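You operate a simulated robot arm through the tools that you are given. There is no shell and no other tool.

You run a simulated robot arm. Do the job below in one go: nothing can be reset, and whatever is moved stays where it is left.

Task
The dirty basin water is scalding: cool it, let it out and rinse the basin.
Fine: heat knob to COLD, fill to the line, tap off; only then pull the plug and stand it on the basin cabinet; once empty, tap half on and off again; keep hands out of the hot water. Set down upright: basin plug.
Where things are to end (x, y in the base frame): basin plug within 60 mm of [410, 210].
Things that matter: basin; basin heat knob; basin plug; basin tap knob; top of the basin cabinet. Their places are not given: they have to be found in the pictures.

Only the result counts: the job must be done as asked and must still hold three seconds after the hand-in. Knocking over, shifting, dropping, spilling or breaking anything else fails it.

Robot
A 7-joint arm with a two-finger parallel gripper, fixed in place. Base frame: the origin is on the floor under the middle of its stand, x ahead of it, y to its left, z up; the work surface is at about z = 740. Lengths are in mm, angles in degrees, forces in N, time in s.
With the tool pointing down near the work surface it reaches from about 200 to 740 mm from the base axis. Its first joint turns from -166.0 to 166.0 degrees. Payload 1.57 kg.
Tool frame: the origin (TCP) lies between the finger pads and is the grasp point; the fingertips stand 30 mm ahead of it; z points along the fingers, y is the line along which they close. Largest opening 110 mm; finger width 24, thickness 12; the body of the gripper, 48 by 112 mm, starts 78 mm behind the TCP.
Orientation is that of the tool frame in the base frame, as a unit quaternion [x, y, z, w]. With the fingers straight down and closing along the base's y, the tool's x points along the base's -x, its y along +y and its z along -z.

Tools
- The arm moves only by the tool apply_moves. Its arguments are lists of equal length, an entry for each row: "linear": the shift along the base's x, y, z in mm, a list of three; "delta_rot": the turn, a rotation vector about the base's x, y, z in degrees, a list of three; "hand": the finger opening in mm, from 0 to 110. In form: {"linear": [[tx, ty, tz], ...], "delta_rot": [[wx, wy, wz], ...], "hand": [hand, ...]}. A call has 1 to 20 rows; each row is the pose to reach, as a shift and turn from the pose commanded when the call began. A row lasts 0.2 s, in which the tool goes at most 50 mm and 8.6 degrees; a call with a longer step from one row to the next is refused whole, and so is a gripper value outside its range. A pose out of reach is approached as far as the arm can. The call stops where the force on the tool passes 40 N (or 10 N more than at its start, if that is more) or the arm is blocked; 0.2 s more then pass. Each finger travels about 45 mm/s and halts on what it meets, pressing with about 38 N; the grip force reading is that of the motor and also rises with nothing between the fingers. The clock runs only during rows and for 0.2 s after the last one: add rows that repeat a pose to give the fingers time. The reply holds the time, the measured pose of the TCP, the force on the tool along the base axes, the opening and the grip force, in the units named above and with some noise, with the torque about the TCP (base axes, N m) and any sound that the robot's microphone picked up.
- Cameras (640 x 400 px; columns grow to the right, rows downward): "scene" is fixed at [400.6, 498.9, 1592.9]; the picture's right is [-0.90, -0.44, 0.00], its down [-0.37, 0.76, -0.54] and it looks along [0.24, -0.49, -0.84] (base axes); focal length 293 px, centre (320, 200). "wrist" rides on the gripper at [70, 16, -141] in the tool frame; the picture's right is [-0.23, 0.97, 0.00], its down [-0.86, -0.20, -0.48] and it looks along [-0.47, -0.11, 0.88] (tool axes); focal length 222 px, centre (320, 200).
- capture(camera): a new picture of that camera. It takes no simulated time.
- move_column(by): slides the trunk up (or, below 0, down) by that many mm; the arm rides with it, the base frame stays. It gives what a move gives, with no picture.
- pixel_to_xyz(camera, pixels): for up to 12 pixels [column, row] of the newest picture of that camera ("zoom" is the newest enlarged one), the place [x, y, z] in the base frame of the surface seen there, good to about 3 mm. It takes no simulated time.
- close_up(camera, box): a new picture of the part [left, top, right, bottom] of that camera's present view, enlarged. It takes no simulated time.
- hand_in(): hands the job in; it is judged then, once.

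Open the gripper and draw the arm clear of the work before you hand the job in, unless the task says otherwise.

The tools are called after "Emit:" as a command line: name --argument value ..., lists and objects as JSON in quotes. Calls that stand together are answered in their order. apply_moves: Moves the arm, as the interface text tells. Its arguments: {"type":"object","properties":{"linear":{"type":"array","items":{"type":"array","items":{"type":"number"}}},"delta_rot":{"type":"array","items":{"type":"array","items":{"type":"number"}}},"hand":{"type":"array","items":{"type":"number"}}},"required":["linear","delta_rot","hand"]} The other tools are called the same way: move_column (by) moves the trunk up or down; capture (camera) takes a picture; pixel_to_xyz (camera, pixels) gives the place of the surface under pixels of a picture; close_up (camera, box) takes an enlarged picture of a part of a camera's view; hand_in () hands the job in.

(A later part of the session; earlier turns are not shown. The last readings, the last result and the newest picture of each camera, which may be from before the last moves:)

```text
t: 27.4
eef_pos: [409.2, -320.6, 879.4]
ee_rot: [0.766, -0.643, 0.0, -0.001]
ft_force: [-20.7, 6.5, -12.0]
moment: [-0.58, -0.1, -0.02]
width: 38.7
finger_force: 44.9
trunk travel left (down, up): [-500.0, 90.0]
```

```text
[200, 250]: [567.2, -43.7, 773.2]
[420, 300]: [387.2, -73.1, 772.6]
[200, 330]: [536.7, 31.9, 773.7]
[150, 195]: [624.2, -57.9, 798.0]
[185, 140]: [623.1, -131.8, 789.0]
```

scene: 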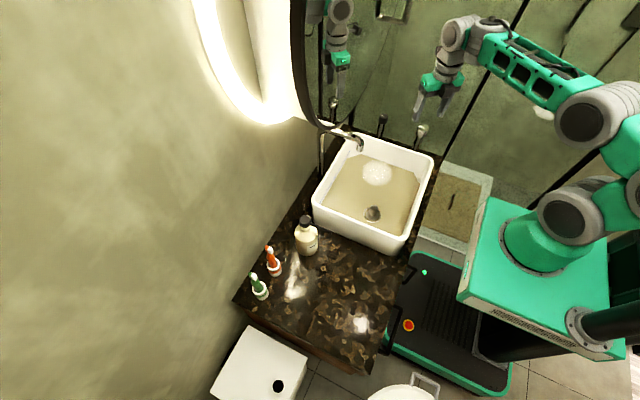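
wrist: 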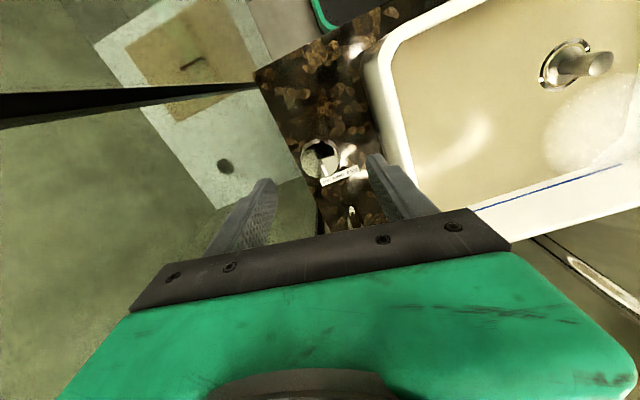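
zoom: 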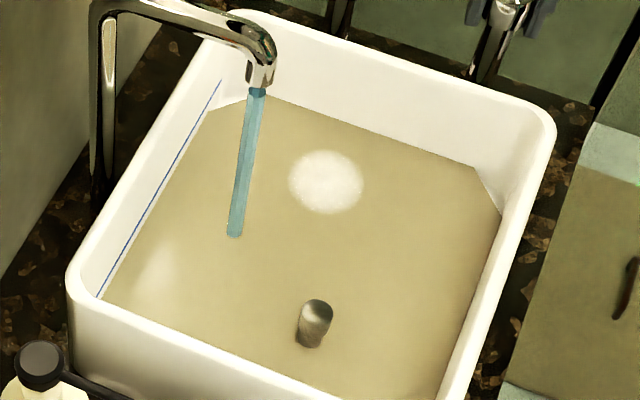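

No slip at 110°; the steam is shrinking and the level is ≈773. I turn 16° more to find the stop.

Emit:
apply_moves --linear '[[0, 0, 0], [0, 0, 0], [0, 0, 0], [0, 0, 0]]' --delta_rot '[[0, 0, 4], [0, 0, 8], [0, 0, 12], [0, 0, 16]]' --hand '[32, 32, 32, 32]'

Emit:
close_up --camera "wrist" --box '[240, 100, 400, 260]'

Emit:
close_up --camera "scene" --box '[310, 130, 440, 230]'

Emit:
pixel_to_xyz --camera "zoom" --pixels '[[200, 250], [420, 300], [200, 330], [150, 195], [185, 140]]'

```text
t: 28.4
eef_pos: [410.4, -320.8, 881.4]
ee_rot: [0.848, -0.529, -0.001, -0.001]
ft_force: [-21.5, 5.3, -20.0]
moment: [-0.59, -0.39, 0.0]
width: 38.8
finger_force: 44.4
trunk travel left (down, up): [-500.0, 90.0]
```

```text
2.50 times, centred on (320, 180) of wrist
```

zoom: 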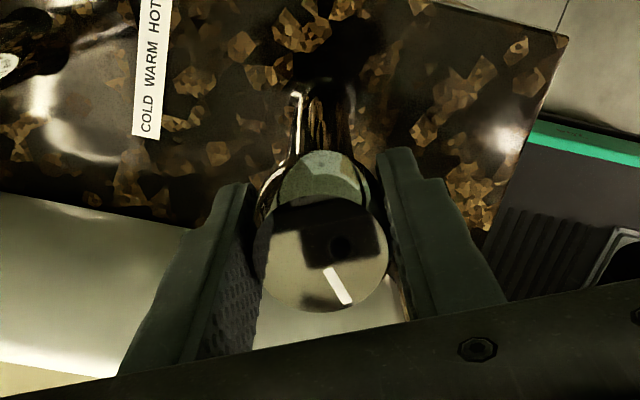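

```text
4.00 times, centred on (375, 180) of scene
```

zoom: 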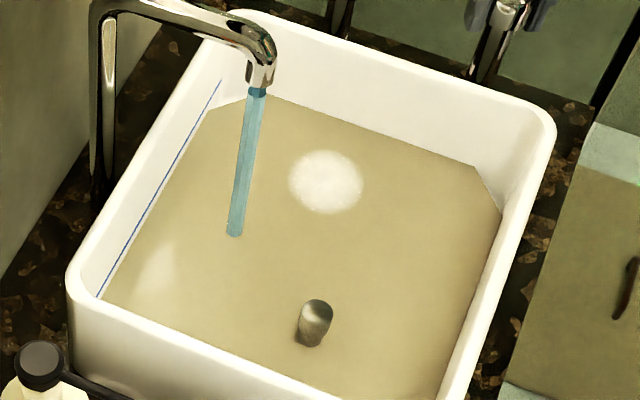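

```text
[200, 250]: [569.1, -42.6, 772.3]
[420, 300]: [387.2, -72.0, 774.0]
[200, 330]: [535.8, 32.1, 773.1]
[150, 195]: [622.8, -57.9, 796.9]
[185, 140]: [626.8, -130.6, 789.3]
```

No stop yet at 126°, and the wrist nears its limit. The fill is slow (level ≈773 of 794), so I release, rise, rewind the wrist by 126° and regrasp.

Emit:
apply_moves --linear '[[0, 0, 0], [0, 0, 0], [0, 0, 0], [0, 0, 40], [0, 0, 80], [0, 0, 80], [0, 0, 80], [0, 0, 80], [0, 0, 80], [0, 0, 80], [0, 0, 80], [0, 0, 80], [0, 0, 80], [0, 0, 80], [0, 0, 80], [0, 0, 80], [0, 0, 80], [0, 0, 80], [0, 0, 80], [0, 0, 80]]' --delta_rot '[[0, 0, 0], [0, 0, 0], [0, 0, 0], [0, 0, 0], [0, 0, 0], [0, 0, -8.5], [0, 0, -17], [0, 0, -25.5], [0, 0, -34], [0, 0, -42.5], [0, 0, -51], [0, 0, -59.5], [0, 0, -68], [0, 0, -76.5], [0, 0, -85], [0, 0, -93.5], [0, 0, -102], [0, 0, -110.5], [0, 0, -119], [0, 0, -126]]' --hand '[50, 65, 76, 76, 76, 76, 76, 76, 76, 76, 76, 76, 76, 76, 76, 76, 76, 76, 76, 76]'

Emit:
close_up --camera "scene" --box '[310, 130, 440, 230]'

Emit:
pixel_to_xyz --camera "zoom" --pixels '[[200, 250], [420, 300], [200, 330], [150, 195], [185, 140]]'

Emit:
close_up --camera "wrist" --box '[280, 120, 360, 200]'

```text
t: 32.6
eef_pos: [409.8, -320.4, 960.6]
ee_rot: [0.089, 0.996, 0.001, 0.0]
ft_force: [0.0, -0.2, -0.3]
moment: [-0.02, 0.01, 0.01]
width: 76.0
finger_force: 0.0
trunk travel left (down, up): [-500.0, 90.0]
```

```text
4.00 times, centred on (375, 180) of scene
```

zoom: 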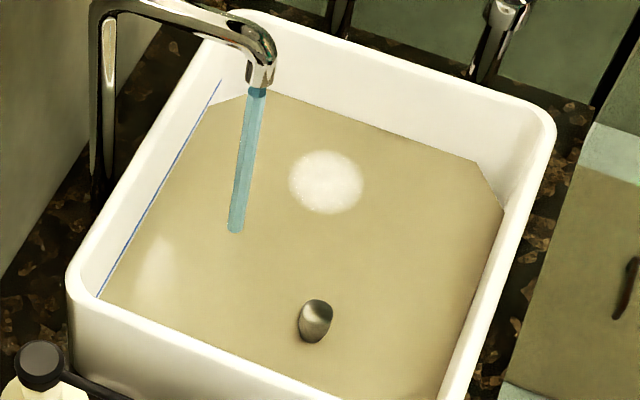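

```text
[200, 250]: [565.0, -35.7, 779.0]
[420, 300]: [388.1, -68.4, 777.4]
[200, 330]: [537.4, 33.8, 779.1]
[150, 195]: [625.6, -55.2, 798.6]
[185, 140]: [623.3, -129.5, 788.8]
```

```text
5.00 times, centred on (320, 160) of wrist
```

zoom: 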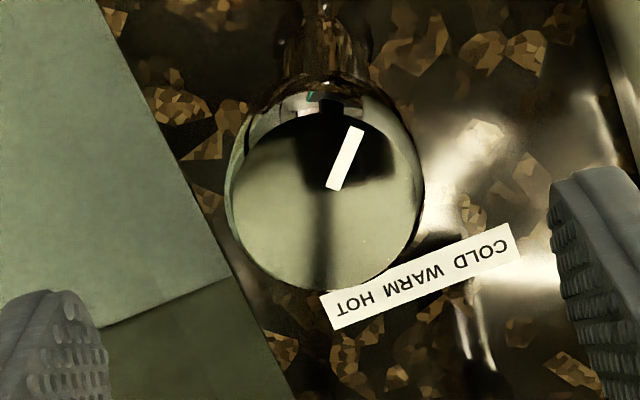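

The level is ≈778.5 and rising ~1.3 mm/s. The knob points at about 126–130°. I regrip quickly and turn on by 48° to find the open stop.

Emit:
apply_moves --linear '[[0, 0, -40], [0, 0, -79], [0, 0, -79], [0, 0, -79], [0, 0, -79], [0, 0, -79], [0, 0, -79], [0, 0, -79], [0, 0, -79], [0, 0, -79], [0, 0, -79], [0, 0, -79]]' --delta_rot '[[0, 0, 0], [0, 0, 0], [0, 0, 0], [0, 0, 0], [0, 0, 0], [0, 0, 0], [0, 0, 8], [0, 0, 16], [0, 0, 24], [0, 0, 32], [0, 0, 40], [0, 0, 48]]' --hand '[70, 60, 40, 32, 32, 32, 32, 32, 32, 32, 32, 32]'

Emit:
close_up --camera "wrist" --box '[240, 100, 400, 260]'

Emit:
close_up --camera "scene" --box '[310, 130, 440, 230]'

Emit:
pixel_to_xyz --camera "zoom" --pixels '[[200, 250], [420, 300], [200, 330], [150, 195], [185, 140]]'

```text
t: 35.2
eef_pos: [410.1, -319.3, 882.9]
ee_rot: [-0.326, 0.945, 0.0, 0.0]
ft_force: [-1.9, 14.1, 2.4]
moment: [0.1, -0.12, -1.02]
width: 38.9
finger_force: 43.9
trunk travel left (down, up): [-500.0, 90.0]
```

```text
2.50 times, centred on (320, 180) of wrist
```

zoom: 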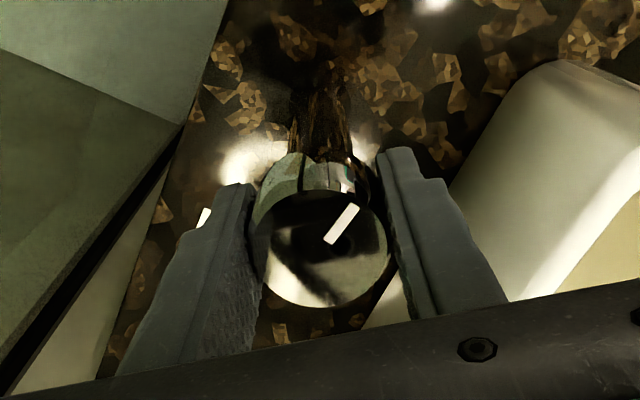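

```text
4.00 times, centred on (375, 180) of scene
```

zoom: 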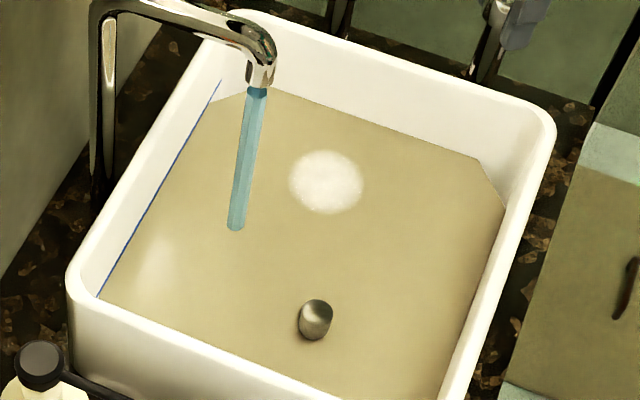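

```text
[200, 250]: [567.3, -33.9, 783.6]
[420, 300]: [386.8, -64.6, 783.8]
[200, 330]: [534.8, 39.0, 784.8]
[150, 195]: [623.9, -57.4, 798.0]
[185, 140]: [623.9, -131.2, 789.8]
```

The z torque is -1.02 N·m: the open stop is reached. The level is ≈784. I take a precise look at the mark, then start closing right away (clockwise).

Emit:
close_up --camera "wrist" --box '[296, 160, 344, 230]'

Emit:
apply_moves --linear '[[0, 0, 0], [0, 0, 0], [0, 0, 0], [0, 0, 0], [0, 0, 0], [0, 0, 0], [0, 0, 0], [0, 0, 0], [0, 0, 0], [0, 0, 0], [0, 0, 0], [0, 0, 0], [0, 0, 0], [0, 0, 0]]' --delta_rot '[[0, 0, -8.5], [0, 0, -17], [0, 0, -25.5], [0, 0, -34], [0, 0, -42.5], [0, 0, -51], [0, 0, -59.5], [0, 0, -68], [0, 0, -76.5], [0, 0, -85], [0, 0, -93.5], [0, 0, -102], [0, 0, -110.5], [0, 0, -119]]' --hand '[32, 32, 32, 32, 32, 32, 32, 32, 32, 32, 32, 32, 32, 32]'

Emit:
close_up --camera "scene" --box '[310, 130, 440, 230]'

Emit:
pixel_to_xyz --camera "zoom" --pixels '[[200, 250], [420, 300], [200, 330], [150, 195], [185, 140]]'

Emit:
close_up --camera "wrist" --box '[240, 100, 400, 260]'

```text
5.71 times, centred on (320, 195) of wrist
```

zoom: 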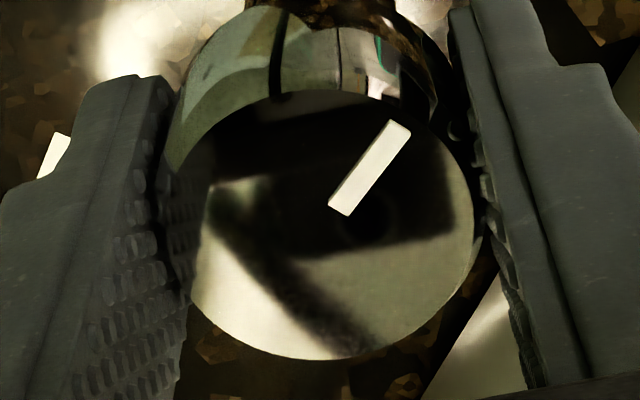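

```text
t: 38.2
eef_pos: [411.0, -319.6, 882.0]
ee_rot: [0.651, 0.759, 0.0, -0.001]
ft_force: [-19.8, 9.5, 1.2]
moment: [-1.04, -0.29, 0.01]
width: 38.7
finger_force: 44.3
trunk travel left (down, up): [-500.0, 90.0]
```

```text
4.00 times, centred on (375, 180) of scene
```

zoom: 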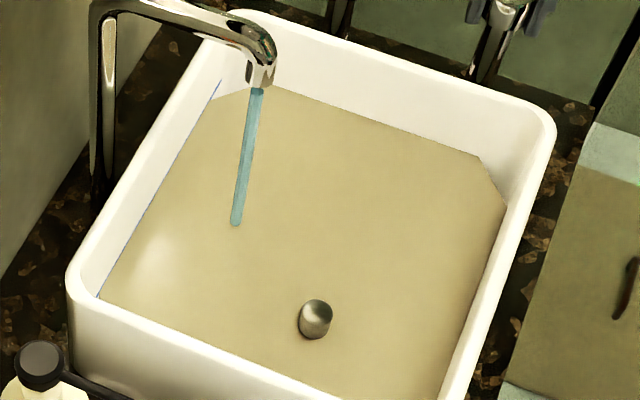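

```text
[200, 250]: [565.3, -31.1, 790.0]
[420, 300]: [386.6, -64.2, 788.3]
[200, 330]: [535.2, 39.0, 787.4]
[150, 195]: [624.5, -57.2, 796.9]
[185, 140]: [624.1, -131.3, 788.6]
```

```text
2.50 times, centred on (320, 180) of wrist
```

zoom: 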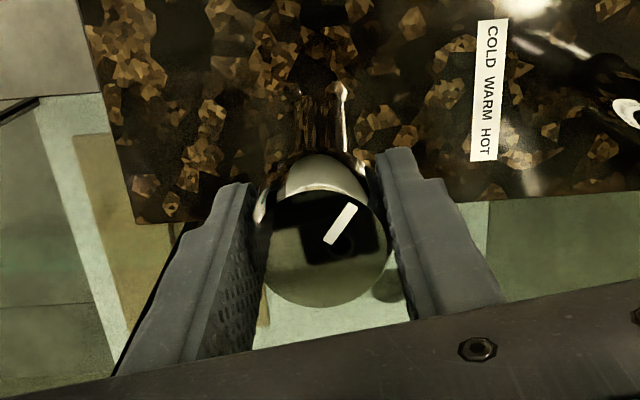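

The steam is gone and the level is ≈788.5, near the line. I zoom in on the line along the far wall before deciding when to shut.

Emit:
close_up --camera "scene" --box '[330, 145, 370, 210]'

Emit:
pixel_to_xyz --camera "zoom" --pixels '[[293, 60], [280, 90], [240, 180], [200, 260], [210, 260], [250, 180], [290, 90]]'

```text
6.15 times, centred on (350, 178) of scene
```

zoom: 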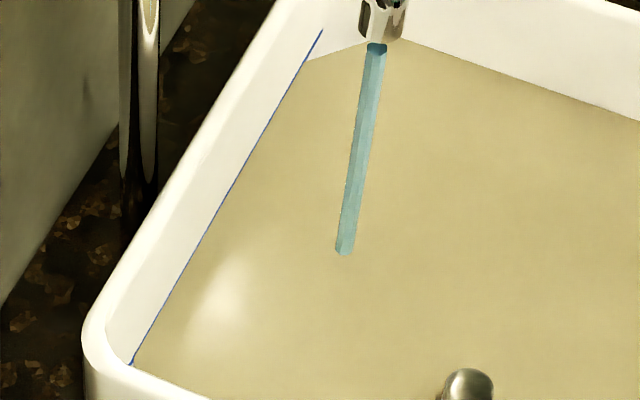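

```text
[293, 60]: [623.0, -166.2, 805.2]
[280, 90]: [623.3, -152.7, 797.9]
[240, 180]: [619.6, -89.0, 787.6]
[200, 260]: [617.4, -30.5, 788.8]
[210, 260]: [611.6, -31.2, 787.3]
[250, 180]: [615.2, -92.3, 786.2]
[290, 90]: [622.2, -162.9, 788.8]
```

The blue line is now just at the water's edge. I query the line's own height where it's clear of the water, at (315,40).

Emit:
pixel_to_xyz --camera "zoom" --pixels '[[318, 37], [314, 44], [310, 51], [306, 58], [280, 105], [260, 140], [222, 207], [180, 278], [135, 358], [300, 150], [250, 300]]'

Emit:
close_up --camera "scene" --box '[340, 148, 366, 168]'

Emit:
close_up --camera "scene" --box '[334, 170, 360, 190]'

```text
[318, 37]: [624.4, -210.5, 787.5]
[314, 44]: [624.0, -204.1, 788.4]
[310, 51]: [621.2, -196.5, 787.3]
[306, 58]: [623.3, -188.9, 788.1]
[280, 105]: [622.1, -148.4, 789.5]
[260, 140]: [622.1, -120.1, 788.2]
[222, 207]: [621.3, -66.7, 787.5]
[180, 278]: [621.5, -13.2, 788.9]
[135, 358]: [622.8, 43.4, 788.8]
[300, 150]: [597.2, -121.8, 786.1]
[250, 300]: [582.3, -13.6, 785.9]
```

```text
16.00 times, centred on (353, 158) of scene
```

zoom: 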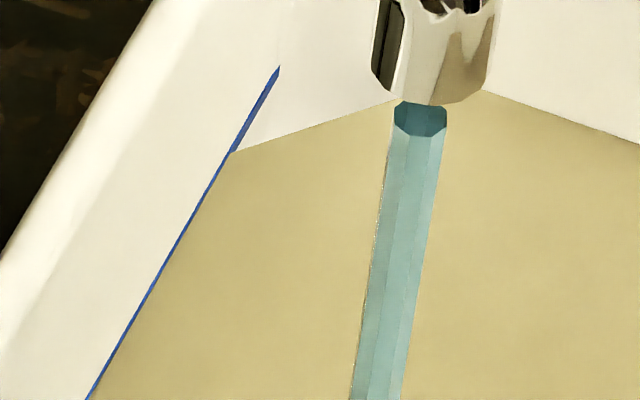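

```text
16.00 times, centred on (347, 180) of scene
```

zoom: 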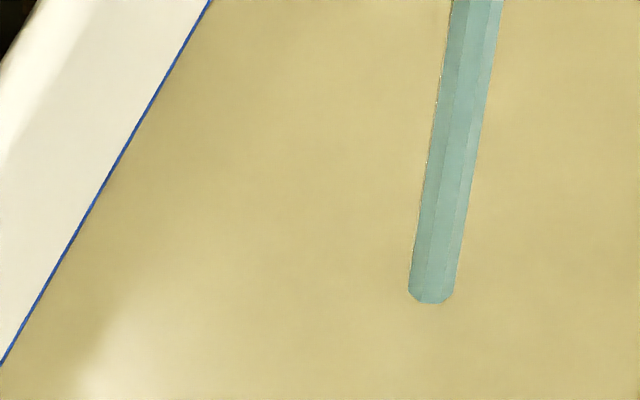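

The water (787–788) is at the line (≈788). I shut the tap fully now: about 46° remaining clockwise, plus a little against the stop.

Emit:
apply_moves --linear '[[0, 0, 0], [0, 0, 0], [0, 0, 0], [0, 0, 0], [0, 0, 0], [0, 0, 0], [0, 0, 0]]' --delta_rot '[[0, 0, -8.5], [0, 0, -17], [0, 0, -25.5], [0, 0, -34], [0, 0, -42.5], [0, 0, -49], [0, 0, -54]]' --hand '[32, 32, 32, 32, 32, 32, 32]'

Emit:
close_up --camera "scene" --box '[310, 130, 440, 230]'

Emit:
pixel_to_xyz --camera "zoom" --pixels '[[200, 250], [420, 300], [200, 330], [300, 200], [350, 230]]'

Emit:
close_up --camera "wrist" --box '[296, 160, 344, 230]'

```text
t: 39.8
eef_pos: [409.8, -320.1, 882.4]
ee_rot: [0.924, 0.382, -0.001, -0.001]
ft_force: [-19.4, 7.7, -4.7]
moment: [-0.66, 0.43, 0.13]
width: 38.7
finger_force: 44.3
trunk travel left (down, up): [-500.0, 90.0]
```

```text
4.00 times, centred on (375, 180) of scene
```

zoom: 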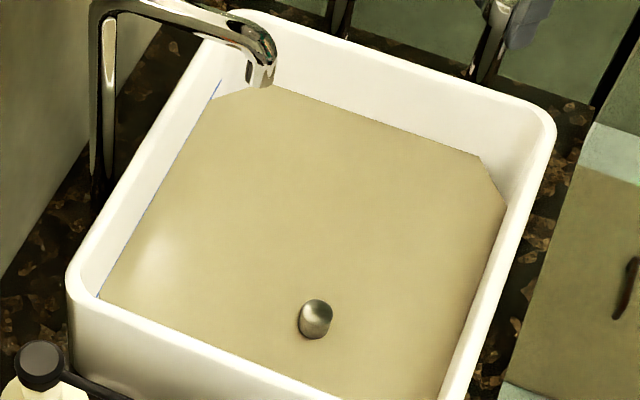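

```text
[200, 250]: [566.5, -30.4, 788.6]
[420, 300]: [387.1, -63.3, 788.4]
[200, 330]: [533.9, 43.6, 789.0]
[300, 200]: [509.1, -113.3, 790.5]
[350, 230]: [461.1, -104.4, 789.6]
```

```text
5.71 times, centred on (320, 195) of wrist
```

zoom: 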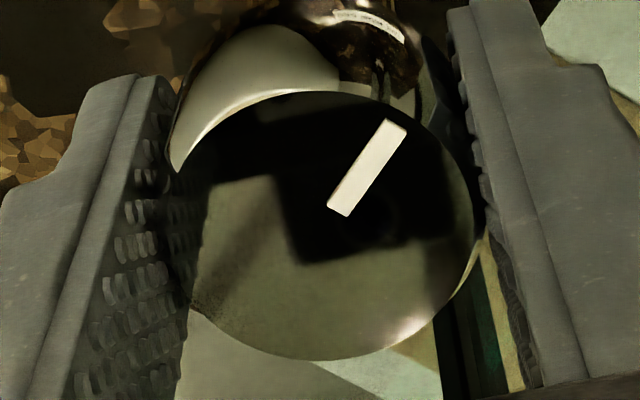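

The stream has stopped with the level at ≈789, on the line. The full range measured about 170°, so half is ≈85°. I release, rise and verify the tap pointer.

Emit:
apply_moves --linear '[[0, 0, 0], [0, 0, 0], [0, 0, 0], [0, 0, 40], [0, 0, 80], [0, 0, 120], [0, 0, 150]]' --delta_rot '[[0, 0, 0], [0, 0, 0], [0, 0, 0], [0, 0, 0], [0, 0, 0], [0, 0, 0], [0, 0, 0]]' --hand '[50, 65, 76, 76, 76, 76, 76]'

Emit:
close_up --camera "scene" --box '[370, 110, 434, 150]'

Emit:
capture --camera "scene"

Emit:
close_up --camera "wrist" --box '[240, 60, 400, 220]'

```text
t: 41.4
eef_pos: [412.1, -322.8, 1031.6]
ee_rot: [0.924, 0.383, -0.001, -0.001]
ft_force: [0.2, 0.5, 0.4]
moment: [-0.01, 0.0, 0.0]
width: 76.0
finger_force: 0.0
trunk travel left (down, up): [-500.0, 90.0]
```

```text
10.00 times, centred on (402, 130) of scene
```

zoom: 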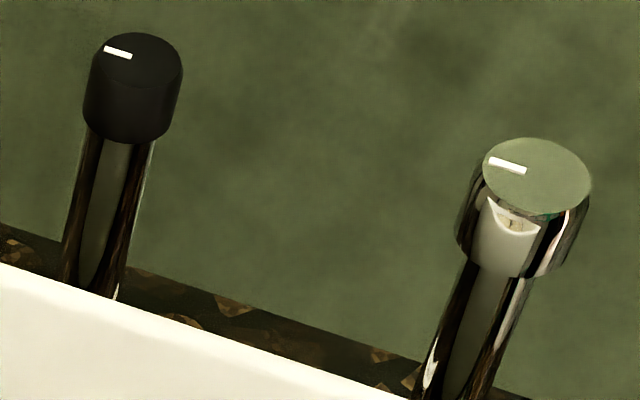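

```text
taken
```

scene: 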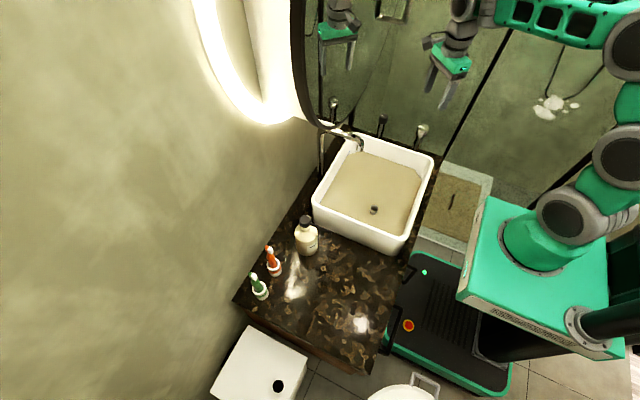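

```text
2.50 times, centred on (320, 140) of wrist
```

zoom: 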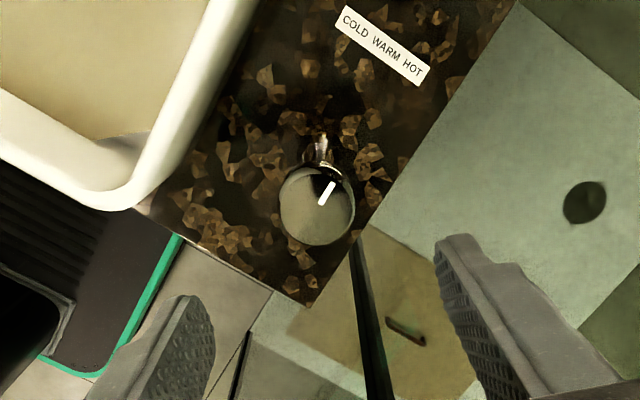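

Both pointers are at +x (tap closed, heat COLD), the steam is gone and the level is at the line. Now I move above the plug at about (455,3), turning the wrist back to 0°.

Emit:
apply_moves --linear '[[0, 20, 0], [0, 40, 0], [0, 60, 0], [0, 80, 0], [2, 100, 0], [4, 120, 0], [8, 140, 0], [12, 160, 0], [16, 180, 0], [20, 200, 0], [24, 220, 0], [28, 240, 0], [32, 260, 0], [36, 280, 0], [40, 300, 0], [42, 318, 0], [42, 322, 0], [42, 322, 0]]' --delta_rot '[[0, 0, 8.4], [0, 0, 16.8], [0, 0, 25.2], [0, 0, 33.6], [0, 0, 42], [0, 0, 50.4], [0, 0, 58.8], [0, 0, 67.2], [0, 0, 75.6], [0, 0, 84], [0, 0, 92.4], [0, 0, 100.8], [0, 0, 109.2], [0, 0, 117.6], [0, 0, 126], [0, 0, 134.4], [0, 0, 135], [0, 0, 135]]' --hand '[70, 70, 70, 70, 70, 70, 70, 70, 70, 70, 70, 70, 70, 70, 70, 70, 70, 70]'

Emit:
capture --camera "wrist"

Emit:
close_up --camera "scene" --box '[354, 190, 394, 220]'

```text
t: 45.2
eef_pos: [454.3, 0.1, 1032.3]
ee_rot: [-0.001, 1.0, 0.001, 0.0]
ft_force: [-0.8, -0.4, 0.4]
moment: [0.0, -0.05, -0.03]
width: 70.2
finger_force: 0.1
trunk travel left (down, up): [-500.0, 90.0]
```

```text
taken
```

wrist: 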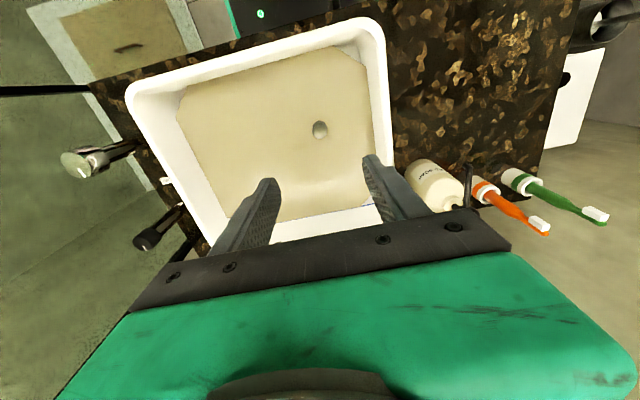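

```text
13.33 times, centred on (374, 205) of scene
```

zoom: 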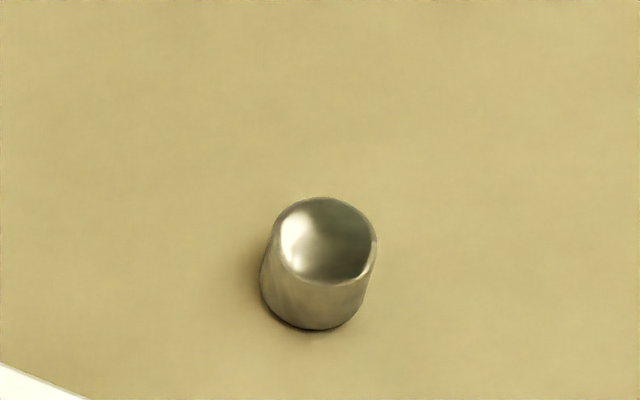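

The plug's handle shows in the scene zoom at (325,240) and in the wrist view at (320,129). I measure its top, rim and the water around it.

Emit:
pixel_to_xyz --camera "zoom" --pixels '[[325, 240], [285, 240], [368, 240], [325, 208], [325, 275], [310, 320], [315, 300], [310, 345], [200, 300], [420, 300]]'

Emit:
pixel_to_xyz --camera "wrist" --pixels '[[320, 129], [316, 129], [325, 129], [320, 124], [320, 134], [300, 150]]'

Emit:
close_up --camera "wrist" --box '[290, 105, 350, 155]'

```text
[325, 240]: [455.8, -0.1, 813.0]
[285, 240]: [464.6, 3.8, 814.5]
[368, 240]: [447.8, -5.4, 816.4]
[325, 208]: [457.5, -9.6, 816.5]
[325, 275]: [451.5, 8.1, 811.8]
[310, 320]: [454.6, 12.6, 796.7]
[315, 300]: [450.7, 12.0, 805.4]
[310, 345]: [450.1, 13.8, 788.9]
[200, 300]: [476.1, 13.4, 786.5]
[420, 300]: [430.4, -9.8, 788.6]
```

```text
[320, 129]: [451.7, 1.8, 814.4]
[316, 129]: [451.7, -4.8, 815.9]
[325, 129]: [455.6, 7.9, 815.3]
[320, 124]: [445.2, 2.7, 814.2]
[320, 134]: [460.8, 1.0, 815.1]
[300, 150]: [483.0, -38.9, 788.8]
```

```text
8.00 times, centred on (320, 130) of wrist
```

zoom: 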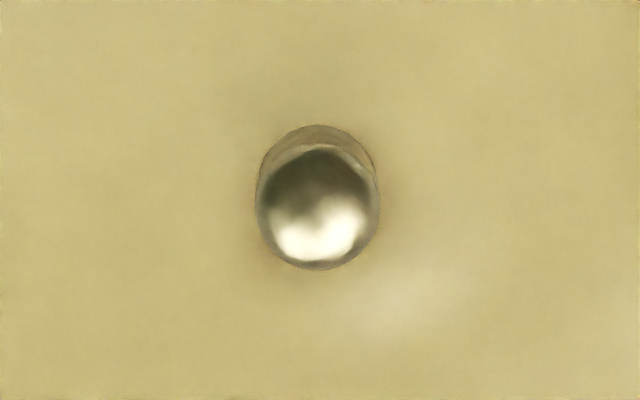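

The handle centre is (454,0.5), its top z≈815, Ø≈23 mm, with the water at 788.5. I descend to TCP z≈824 (tips at ≈794, above the water) and close on the handle.

Emit:
apply_moves --linear '[[1.5, -1.5, -40], [1.5, -1.5, -80], [1.5, -1.5, -120], [1.5, -1.5, -160], [1.5, -1.5, -185], [1.5, -1.5, -200], [1.5, -1.5, -206], [1.5, -1.5, -206]]' --delta_rot '[[0, 0, 0], [0, 0, 0], [0, 0, 0], [0, 0, 0], [0, 0, 0], [0, 0, 0], [0, 0, 0], [0, 0, 0]]' --hand '[60, 60, 60, 60, 60, 60, 60, 60]'

Emit:
close_up --camera "scene" --box '[334, 160, 414, 230]'

Emit:
close_up --camera "wrist" --box '[240, 100, 400, 260]'

```text
t: 47.0
eef_pos: [454.4, -0.0, 826.5]
ee_rot: [0.0, 1.0, 0.0, 0.0]
ft_force: [0.2, 0.3, 0.2]
moment: [0.02, 0.01, -0.03]
width: 60.2
finger_force: 0.1
trunk travel left (down, up): [-500.0, 90.0]
```

```text
5.71 times, centred on (374, 195) of scene
```

zoom: 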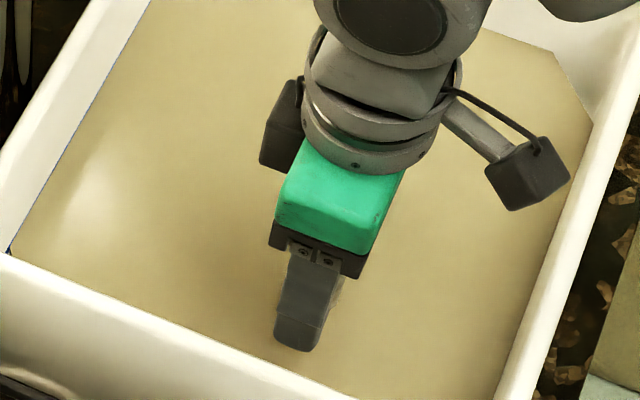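

```text
2.50 times, centred on (320, 180) of wrist
```

zoom: 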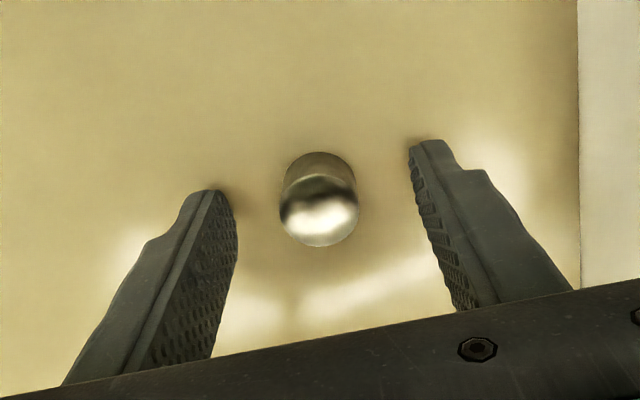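

The handle is between the fingers, and the tips are above the water. I close on it.

Emit:
apply_moves --linear '[[0, 0, 0], [0, 0, 0], [0, 0, 0], [0, 0, 0], [0, 0, 0]]' --delta_rot '[[0, 0, 0], [0, 0, 0], [0, 0, 0], [0, 0, 0], [0, 0, 0]]' --hand '[40, 25, 16, 16, 16]'

Emit:
close_up --camera "wrist" --box '[240, 100, 400, 260]'

```text
t: 48.2
eef_pos: [455.5, 0.0, 827.6]
ee_rot: [0.001, 1.0, 0.0, 0.0]
ft_force: [-0.6, 0.5, 0.5]
moment: [0.03, 0.0, 0.01]
width: 23.2
finger_force: 35.3
trunk travel left (down, up): [-500.0, 90.0]
```

```text
2.50 times, centred on (320, 180) of wrist
```

zoom: 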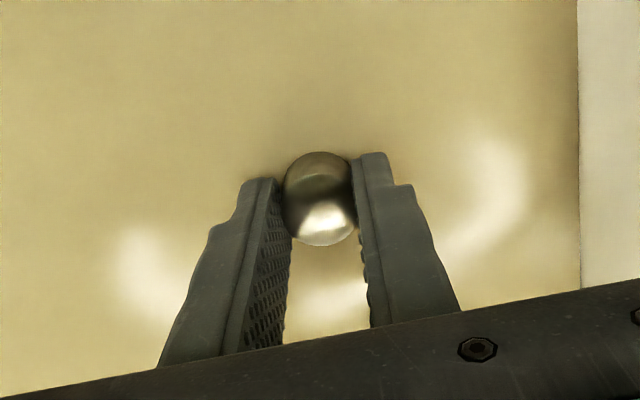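

The handle is gripped (23.2 mm). I pull straight up gently at first.

Emit:
apply_moves --linear '[[0, 0, 4], [0, 0, 8], [0, 0, 14], [0, 0, 22], [0, 0, 32], [0, 0, 45]]' --delta_rot '[[0, 0, 0], [0, 0, 0], [0, 0, 0], [0, 0, 0], [0, 0, 0], [0, 0, 0]]' --hand '[16, 16, 16, 16, 16, 16]'

Emit:
close_up --camera "scene" --box '[334, 160, 414, 230]'

Emit:
close_up --camera "wrist" --box '[240, 100, 400, 260]'

```text
t: 49.6
eef_pos: [455.7, -1.2, 871.4]
ee_rot: [0.0, 1.0, 0.0, 0.0]
ft_force: [0.1, 0.0, 0.4]
moment: [-0.03, 0.02, 0.02]
width: 16.2
finger_force: 0.1
trunk travel left (down, up): [-500.0, 90.0]
```

```text
5.71 times, centred on (374, 195) of scene
```

zoom: 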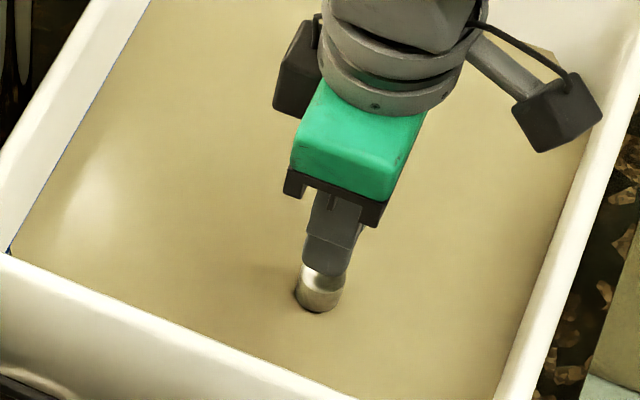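

```text
2.50 times, centred on (320, 180) of wrist
```

zoom: 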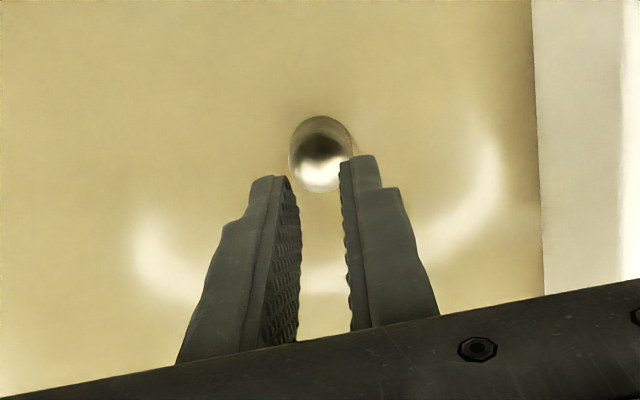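

The handle slipped out of the fingertips (width 16.2, nothing held). I check whether the plug has moved and how the handle is shaped.

Emit:
apply_moves --linear '[[0, 0, 30], [0, 0, 60]]' --delta_rot '[[0, 0, 0], [0, 0, 0]]' --hand '[40, 60]'

Emit:
close_up --camera "scene" --box '[354, 190, 394, 220]'

Emit:
pixel_to_xyz --camera "zoom" --pixels '[[325, 240], [285, 240], [368, 240], [325, 208], [325, 275], [310, 320], [315, 300], [310, 345], [200, 300], [420, 300]]'

Emit:
close_up --camera "wrist" --box '[280, 100, 360, 180]'

```text
t: 50.2
eef_pos: [453.6, -1.3, 932.7]
ee_rot: [0.001, 1.0, 0.0, 0.0]
ft_force: [-0.8, -0.2, 0.2]
moment: [-0.03, 0.04, 0.0]
width: 59.9
finger_force: 0.1
trunk travel left (down, up): [-500.0, 90.0]
```

```text
13.33 times, centred on (374, 205) of scene
```

zoom: 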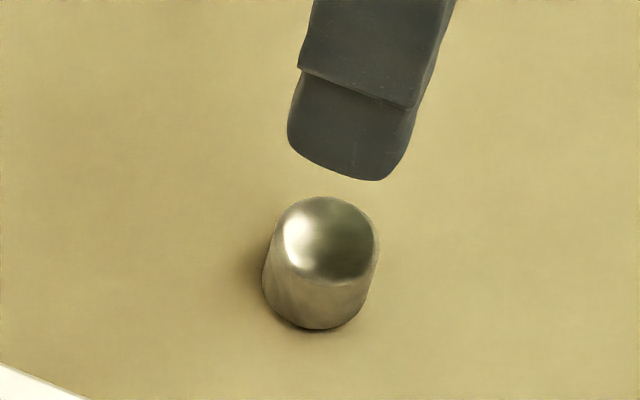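

```text
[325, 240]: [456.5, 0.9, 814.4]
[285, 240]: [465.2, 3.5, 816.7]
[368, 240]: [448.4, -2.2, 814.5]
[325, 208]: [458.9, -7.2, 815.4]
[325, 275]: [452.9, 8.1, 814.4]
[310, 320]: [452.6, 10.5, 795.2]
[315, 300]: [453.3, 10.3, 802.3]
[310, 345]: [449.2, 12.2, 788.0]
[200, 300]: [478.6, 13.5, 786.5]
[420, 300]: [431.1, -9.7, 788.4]
```

```text
5.00 times, centred on (320, 140) of wrist
```

zoom: 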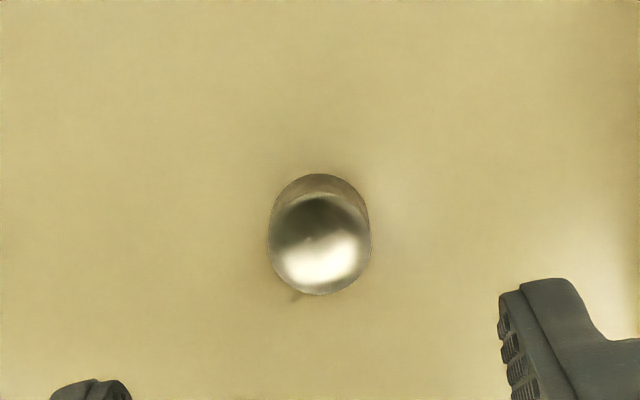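

The plug is unmoved with its top at 815, and the handle centre is refined to (456,0.7). I regrip lower, with tips just above the water (TCP≈819), then test the pull slowly.

Emit:
apply_moves --linear '[[1.5, 0, -40], [1.5, 0, -80], [1.5, 0, -105], [1.5, 0, -111], [1.5, 0, -111], [1.5, 0, -111], [1.5, 0, -111], [1.5, 0, -111], [1.5, 0, -111]]' --delta_rot '[[0, 0, 0], [0, 0, 0], [0, 0, 0], [0, 0, 0], [0, 0, 0], [0, 0, 0], [0, 0, 0], [0, 0, 0], [0, 0, 0]]' --hand '[60, 60, 60, 60, 40, 20, 4, 4, 4]'

Emit:
close_up --camera "wrist" --box '[240, 100, 400, 260]'

Emit:
close_up --camera "scene" --box '[334, 160, 414, 230]'

```text
t: 52.2
eef_pos: [455.6, -1.4, 820.6]
ee_rot: [0.0, 1.0, 0.0, 0.0]
ft_force: [1.3, 0.7, 0.6]
moment: [0.02, -0.02, 0.02]
width: 23.3
finger_force: 35.4
trunk travel left (down, up): [-500.0, 90.0]
```

```text
2.50 times, centred on (320, 180) of wrist
```

zoom: 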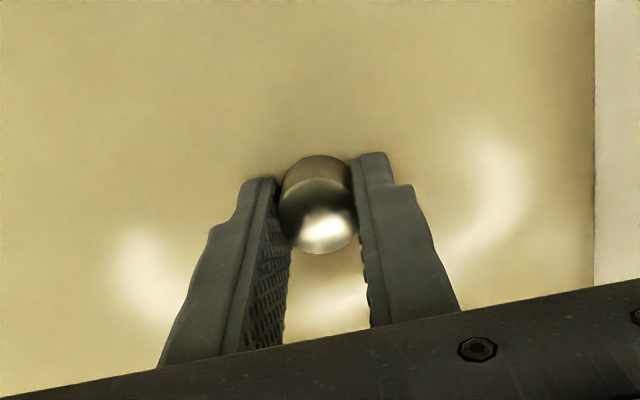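

```text
5.71 times, centred on (374, 195) of scene
```

zoom: 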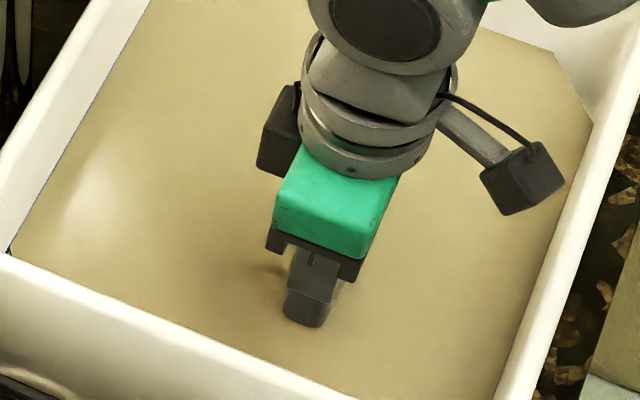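

The grip is at 23.3 mm with TCP 820.6. I pull up in very small increments and read the force.

Emit:
apply_moves --linear '[[0, 0, 1], [0, 0, 2], [0, 0, 3]]' --delta_rot '[[0, 0, 0], [0, 0, 0], [0, 0, 0]]' --hand '[4, 4, 4]'

Emit:
close_up --camera "wrist" --box '[240, 100, 400, 260]'

```text
t: 53.0
eef_pos: [457.3, -0.4, 823.5]
ee_rot: [0.0, 1.0, 0.0, 0.0]
ft_force: [0.2, 1.3, -0.6]
moment: [0.02, 0.0, 0.03]
width: 23.1
finger_force: 35.8
trunk travel left (down, up): [-500.0, 90.0]
```

```text
2.50 times, centred on (320, 180) of wrist
```

zoom: 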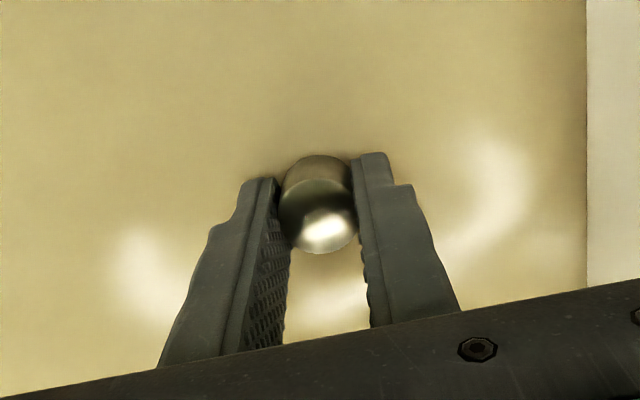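

There's almost no resistance and no relative slip. I continue slowly.

Emit:
apply_moves --linear '[[0, 0, 2], [0, 0, 4], [0, 0, 6], [0, 0, 8]]' --delta_rot '[[0, 0, 0], [0, 0, 0], [0, 0, 0], [0, 0, 0]]' --hand '[4, 4, 4, 4]'

Emit:
close_up --camera "wrist" --box '[240, 100, 400, 260]'

Emit:
close_up --camera "scene" --box '[334, 160, 414, 230]'

```text
t: 54.0
eef_pos: [457.4, -0.4, 830.7]
ee_rot: [0.001, 1.0, 0.0, 0.0]
ft_force: [0.1, 0.7, -0.9]
moment: [-0.02, 0.03, -0.01]
width: 23.3
finger_force: 35.7
trunk travel left (down, up): [-500.0, 90.0]
```

```text
2.50 times, centred on (320, 180) of wrist
```

zoom: 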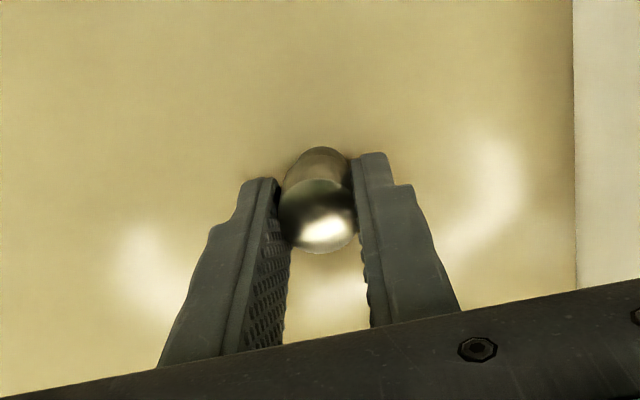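

```text
5.71 times, centred on (374, 195) of scene
```

zoom: 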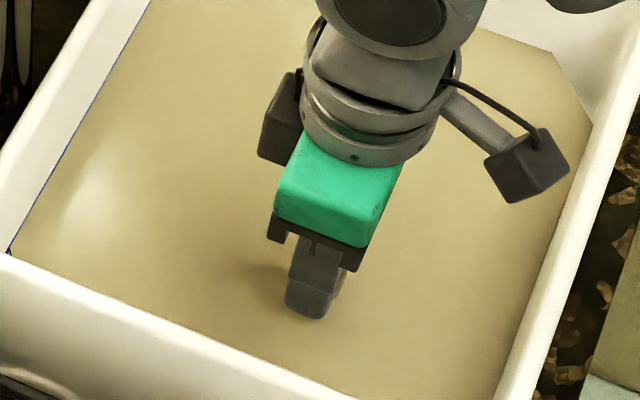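

The handle keeps its place in the grip and the waterline is beginning to drop: the plug is out. I keep lifting in moderate steps.

Emit:
apply_moves --linear '[[0, 0, 3], [0, 0, 7], [0, 0, 12], [0, 0, 18], [0, 0, 25], [0, 0, 33], [0, 0, 41], [0, 0, 50], [0, 0, 60]]' --delta_rot '[[0, 0, 0], [0, 0, 0], [0, 0, 0], [0, 0, 0], [0, 0, 0], [0, 0, 0], [0, 0, 0], [0, 0, 0], [0, 0, 0]]' --hand '[4, 4, 4, 4, 4, 4, 4, 4, 4]'

Emit:
close_up --camera "wrist" --box '[240, 100, 400, 260]'

Emit:
close_up --camera "scene" --box '[334, 160, 414, 230]'

```text
t: 56.0
eef_pos: [455.7, -0.4, 891.9]
ee_rot: [0.0, 1.0, 0.001, 0.001]
ft_force: [-0.4, -0.2, -0.7]
moment: [-0.02, -0.04, 0.01]
width: 23.0
finger_force: 35.6
trunk travel left (down, up): [-500.0, 90.0]
```

```text
2.50 times, centred on (320, 180) of wrist
```

zoom: 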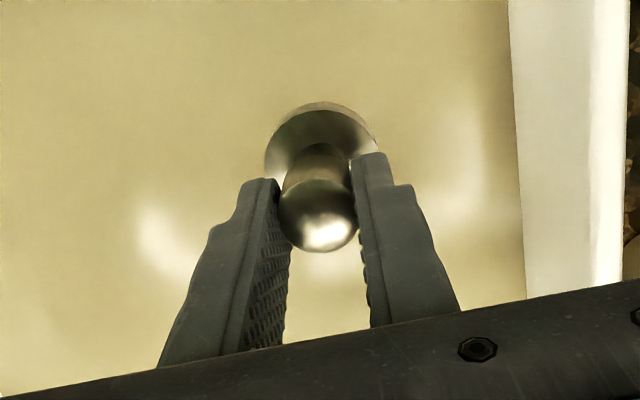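

```text
5.71 times, centred on (374, 195) of scene
```

zoom: 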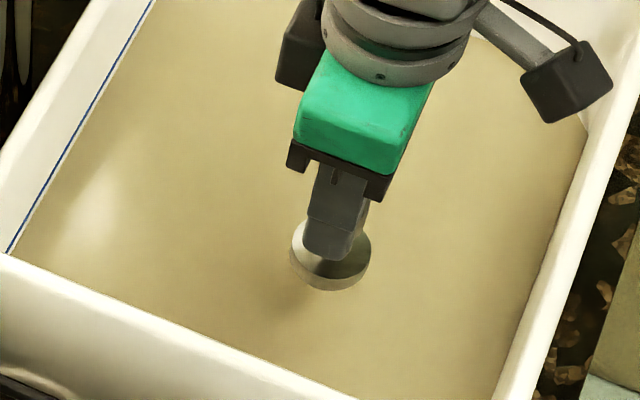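

The plug hangs from the grip with its Ø≈45 mm flange visible, and the basin is draining. I lift to z≈990 and carry it across the rim towards (410,210).

Emit:
apply_moves --linear '[[0, 0, 20], [0, 0, 40], [0, 0, 60], [0, 0, 80], [0, 0, 100], [-5, 15, 100], [-10, 40, 100], [-15, 65, 100], [-20, 90, 100], [-25, 115, 100], [-30, 140, 100], [-35, 165, 100], [-40, 190, 100], [-44, 205, 100], [-46, 210, 100], [-46, 210, 100]]' --delta_rot '[[0, 0, 0], [0, 0, 0], [0, 0, 0], [0, 0, 0], [0, 0, 0], [0, 0, 0], [0, 0, 0], [0, 0, 0], [0, 0, 0], [0, 0, 0], [0, 0, 0], [0, 0, 0], [0, 0, 0], [0, 0, 0], [0, 0, 0], [0, 0, 0]]' --hand '[4, 4, 4, 4, 4, 4, 4, 4, 4, 4, 4, 4, 4, 4, 4, 4]'

Emit:
capture --camera "wrist"

Emit:
capture --camera "scene"

```text
t: 59.4
eef_pos: [409.7, 211.0, 992.0]
ee_rot: [0.001, 1.0, -0.001, -0.001]
ft_force: [0.3, -0.4, -0.6]
moment: [0.01, -0.01, 0.03]
width: 22.9
finger_force: 35.9
trunk travel left (down, up): [-500.0, 90.0]
```

```text
taken
```

wrist: 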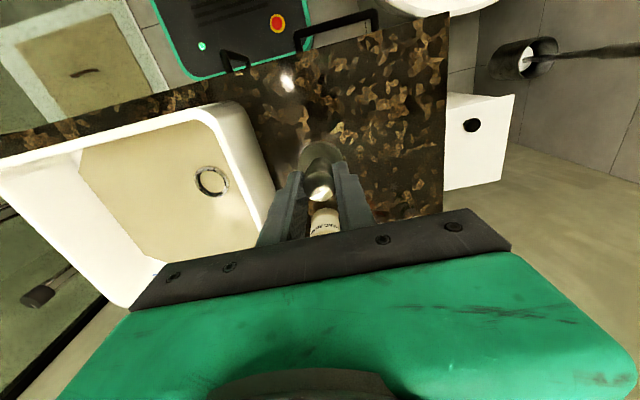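

```text
taken
```

scene: 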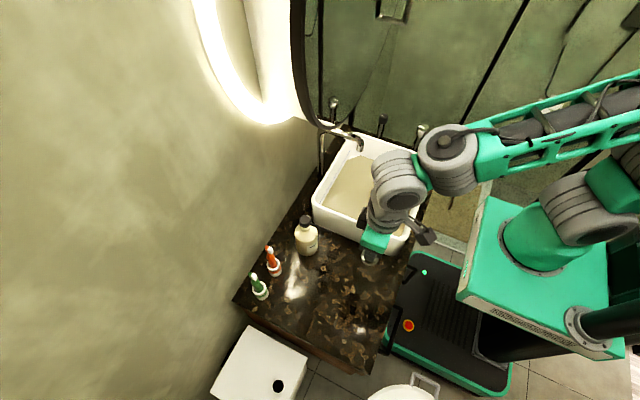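

The plug is held over the counter at (370,257) in the scene view. I enlarge to measure the height of its bottom edge.

Emit:
close_up --camera "scene" --box '[345, 225, 405, 275]'

Emit:
close_up --camera "wrist" --box '[270, 120, 370, 220]'

```text
8.00 times, centred on (375, 250) of scene
```

zoom: 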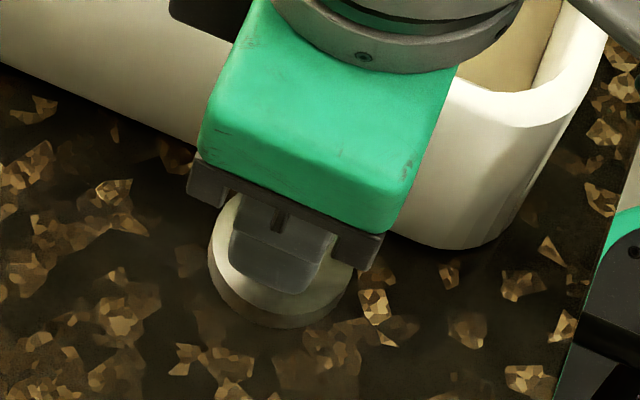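

```text
4.00 times, centred on (320, 170) of wrist
```

zoom: 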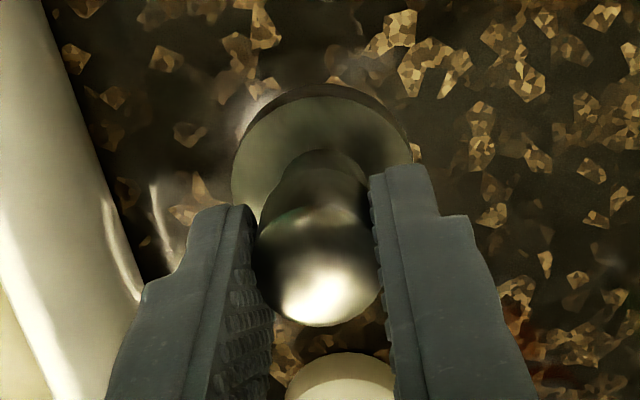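

Emit:
close_up --camera "scene" --box '[345, 225, 405, 275]'

Emit:
pixel_to_xyz --camera "zoom" --pixels '[[225, 275], [240, 290], [275, 312], [290, 322], [320, 308], [345, 290], [215, 255], [260, 300], [290, 310]]'

```text
8.00 times, centred on (375, 250) of scene
```

zoom: 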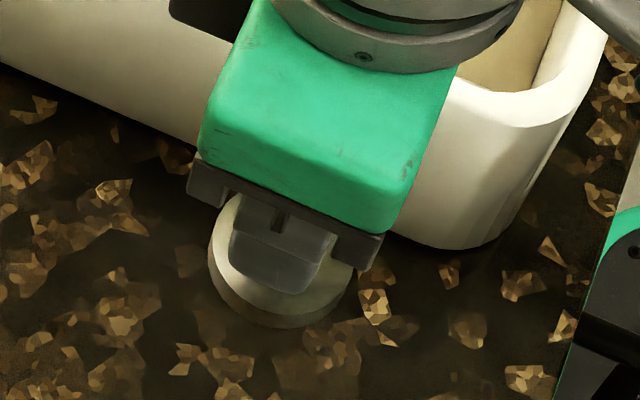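

```text
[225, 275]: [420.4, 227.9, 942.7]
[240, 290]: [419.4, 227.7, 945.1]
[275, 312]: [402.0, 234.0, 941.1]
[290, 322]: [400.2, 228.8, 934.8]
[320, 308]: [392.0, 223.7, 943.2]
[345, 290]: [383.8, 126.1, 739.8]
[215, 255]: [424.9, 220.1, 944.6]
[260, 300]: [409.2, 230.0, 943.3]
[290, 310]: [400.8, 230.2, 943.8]
```

The flange's lower edge is about 58 mm below the TCP, so contact is expected near TCP z≈799. I descend to 820 first, then check.

Emit:
apply_moves --linear '[[0, 0, -30], [0, 0, -60], [0, 0, -90], [0, 0, -120], [0, 0, -145], [0, 0, -160], [0, 0, -170], [0, 0, -170]]' --delta_rot '[[0, 0, 0], [0, 0, 0], [0, 0, 0], [0, 0, 0], [0, 0, 0], [0, 0, 0], [0, 0, 0], [0, 0, 0]]' --hand '[4, 4, 4, 4, 4, 4, 4, 4]'

Emit:
close_up --camera "scene" --box '[345, 235, 405, 285]'

Emit:
close_up --camera "wrist" --box '[260, 110, 380, 230]'

```text
t: 61.2
eef_pos: [411.1, 209.9, 821.8]
ee_rot: [0.0, 1.0, 0.0, 0.0]
ft_force: [0.1, 0.1, -0.5]
moment: [0.01, 0.01, 0.01]
width: 23.1
finger_force: 35.7
trunk travel left (down, up): [-500.0, 90.0]
```

```text
8.00 times, centred on (375, 260) of scene
```

zoom: 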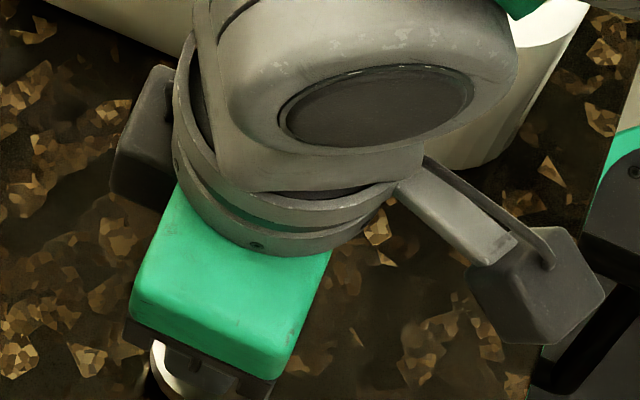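

```text
3.33 times, centred on (320, 170) of wrist
```

zoom: 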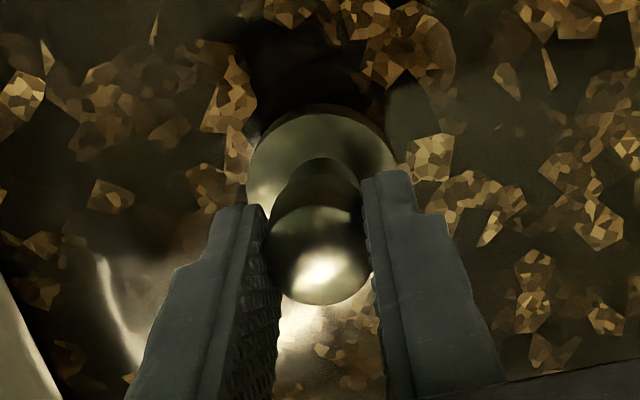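

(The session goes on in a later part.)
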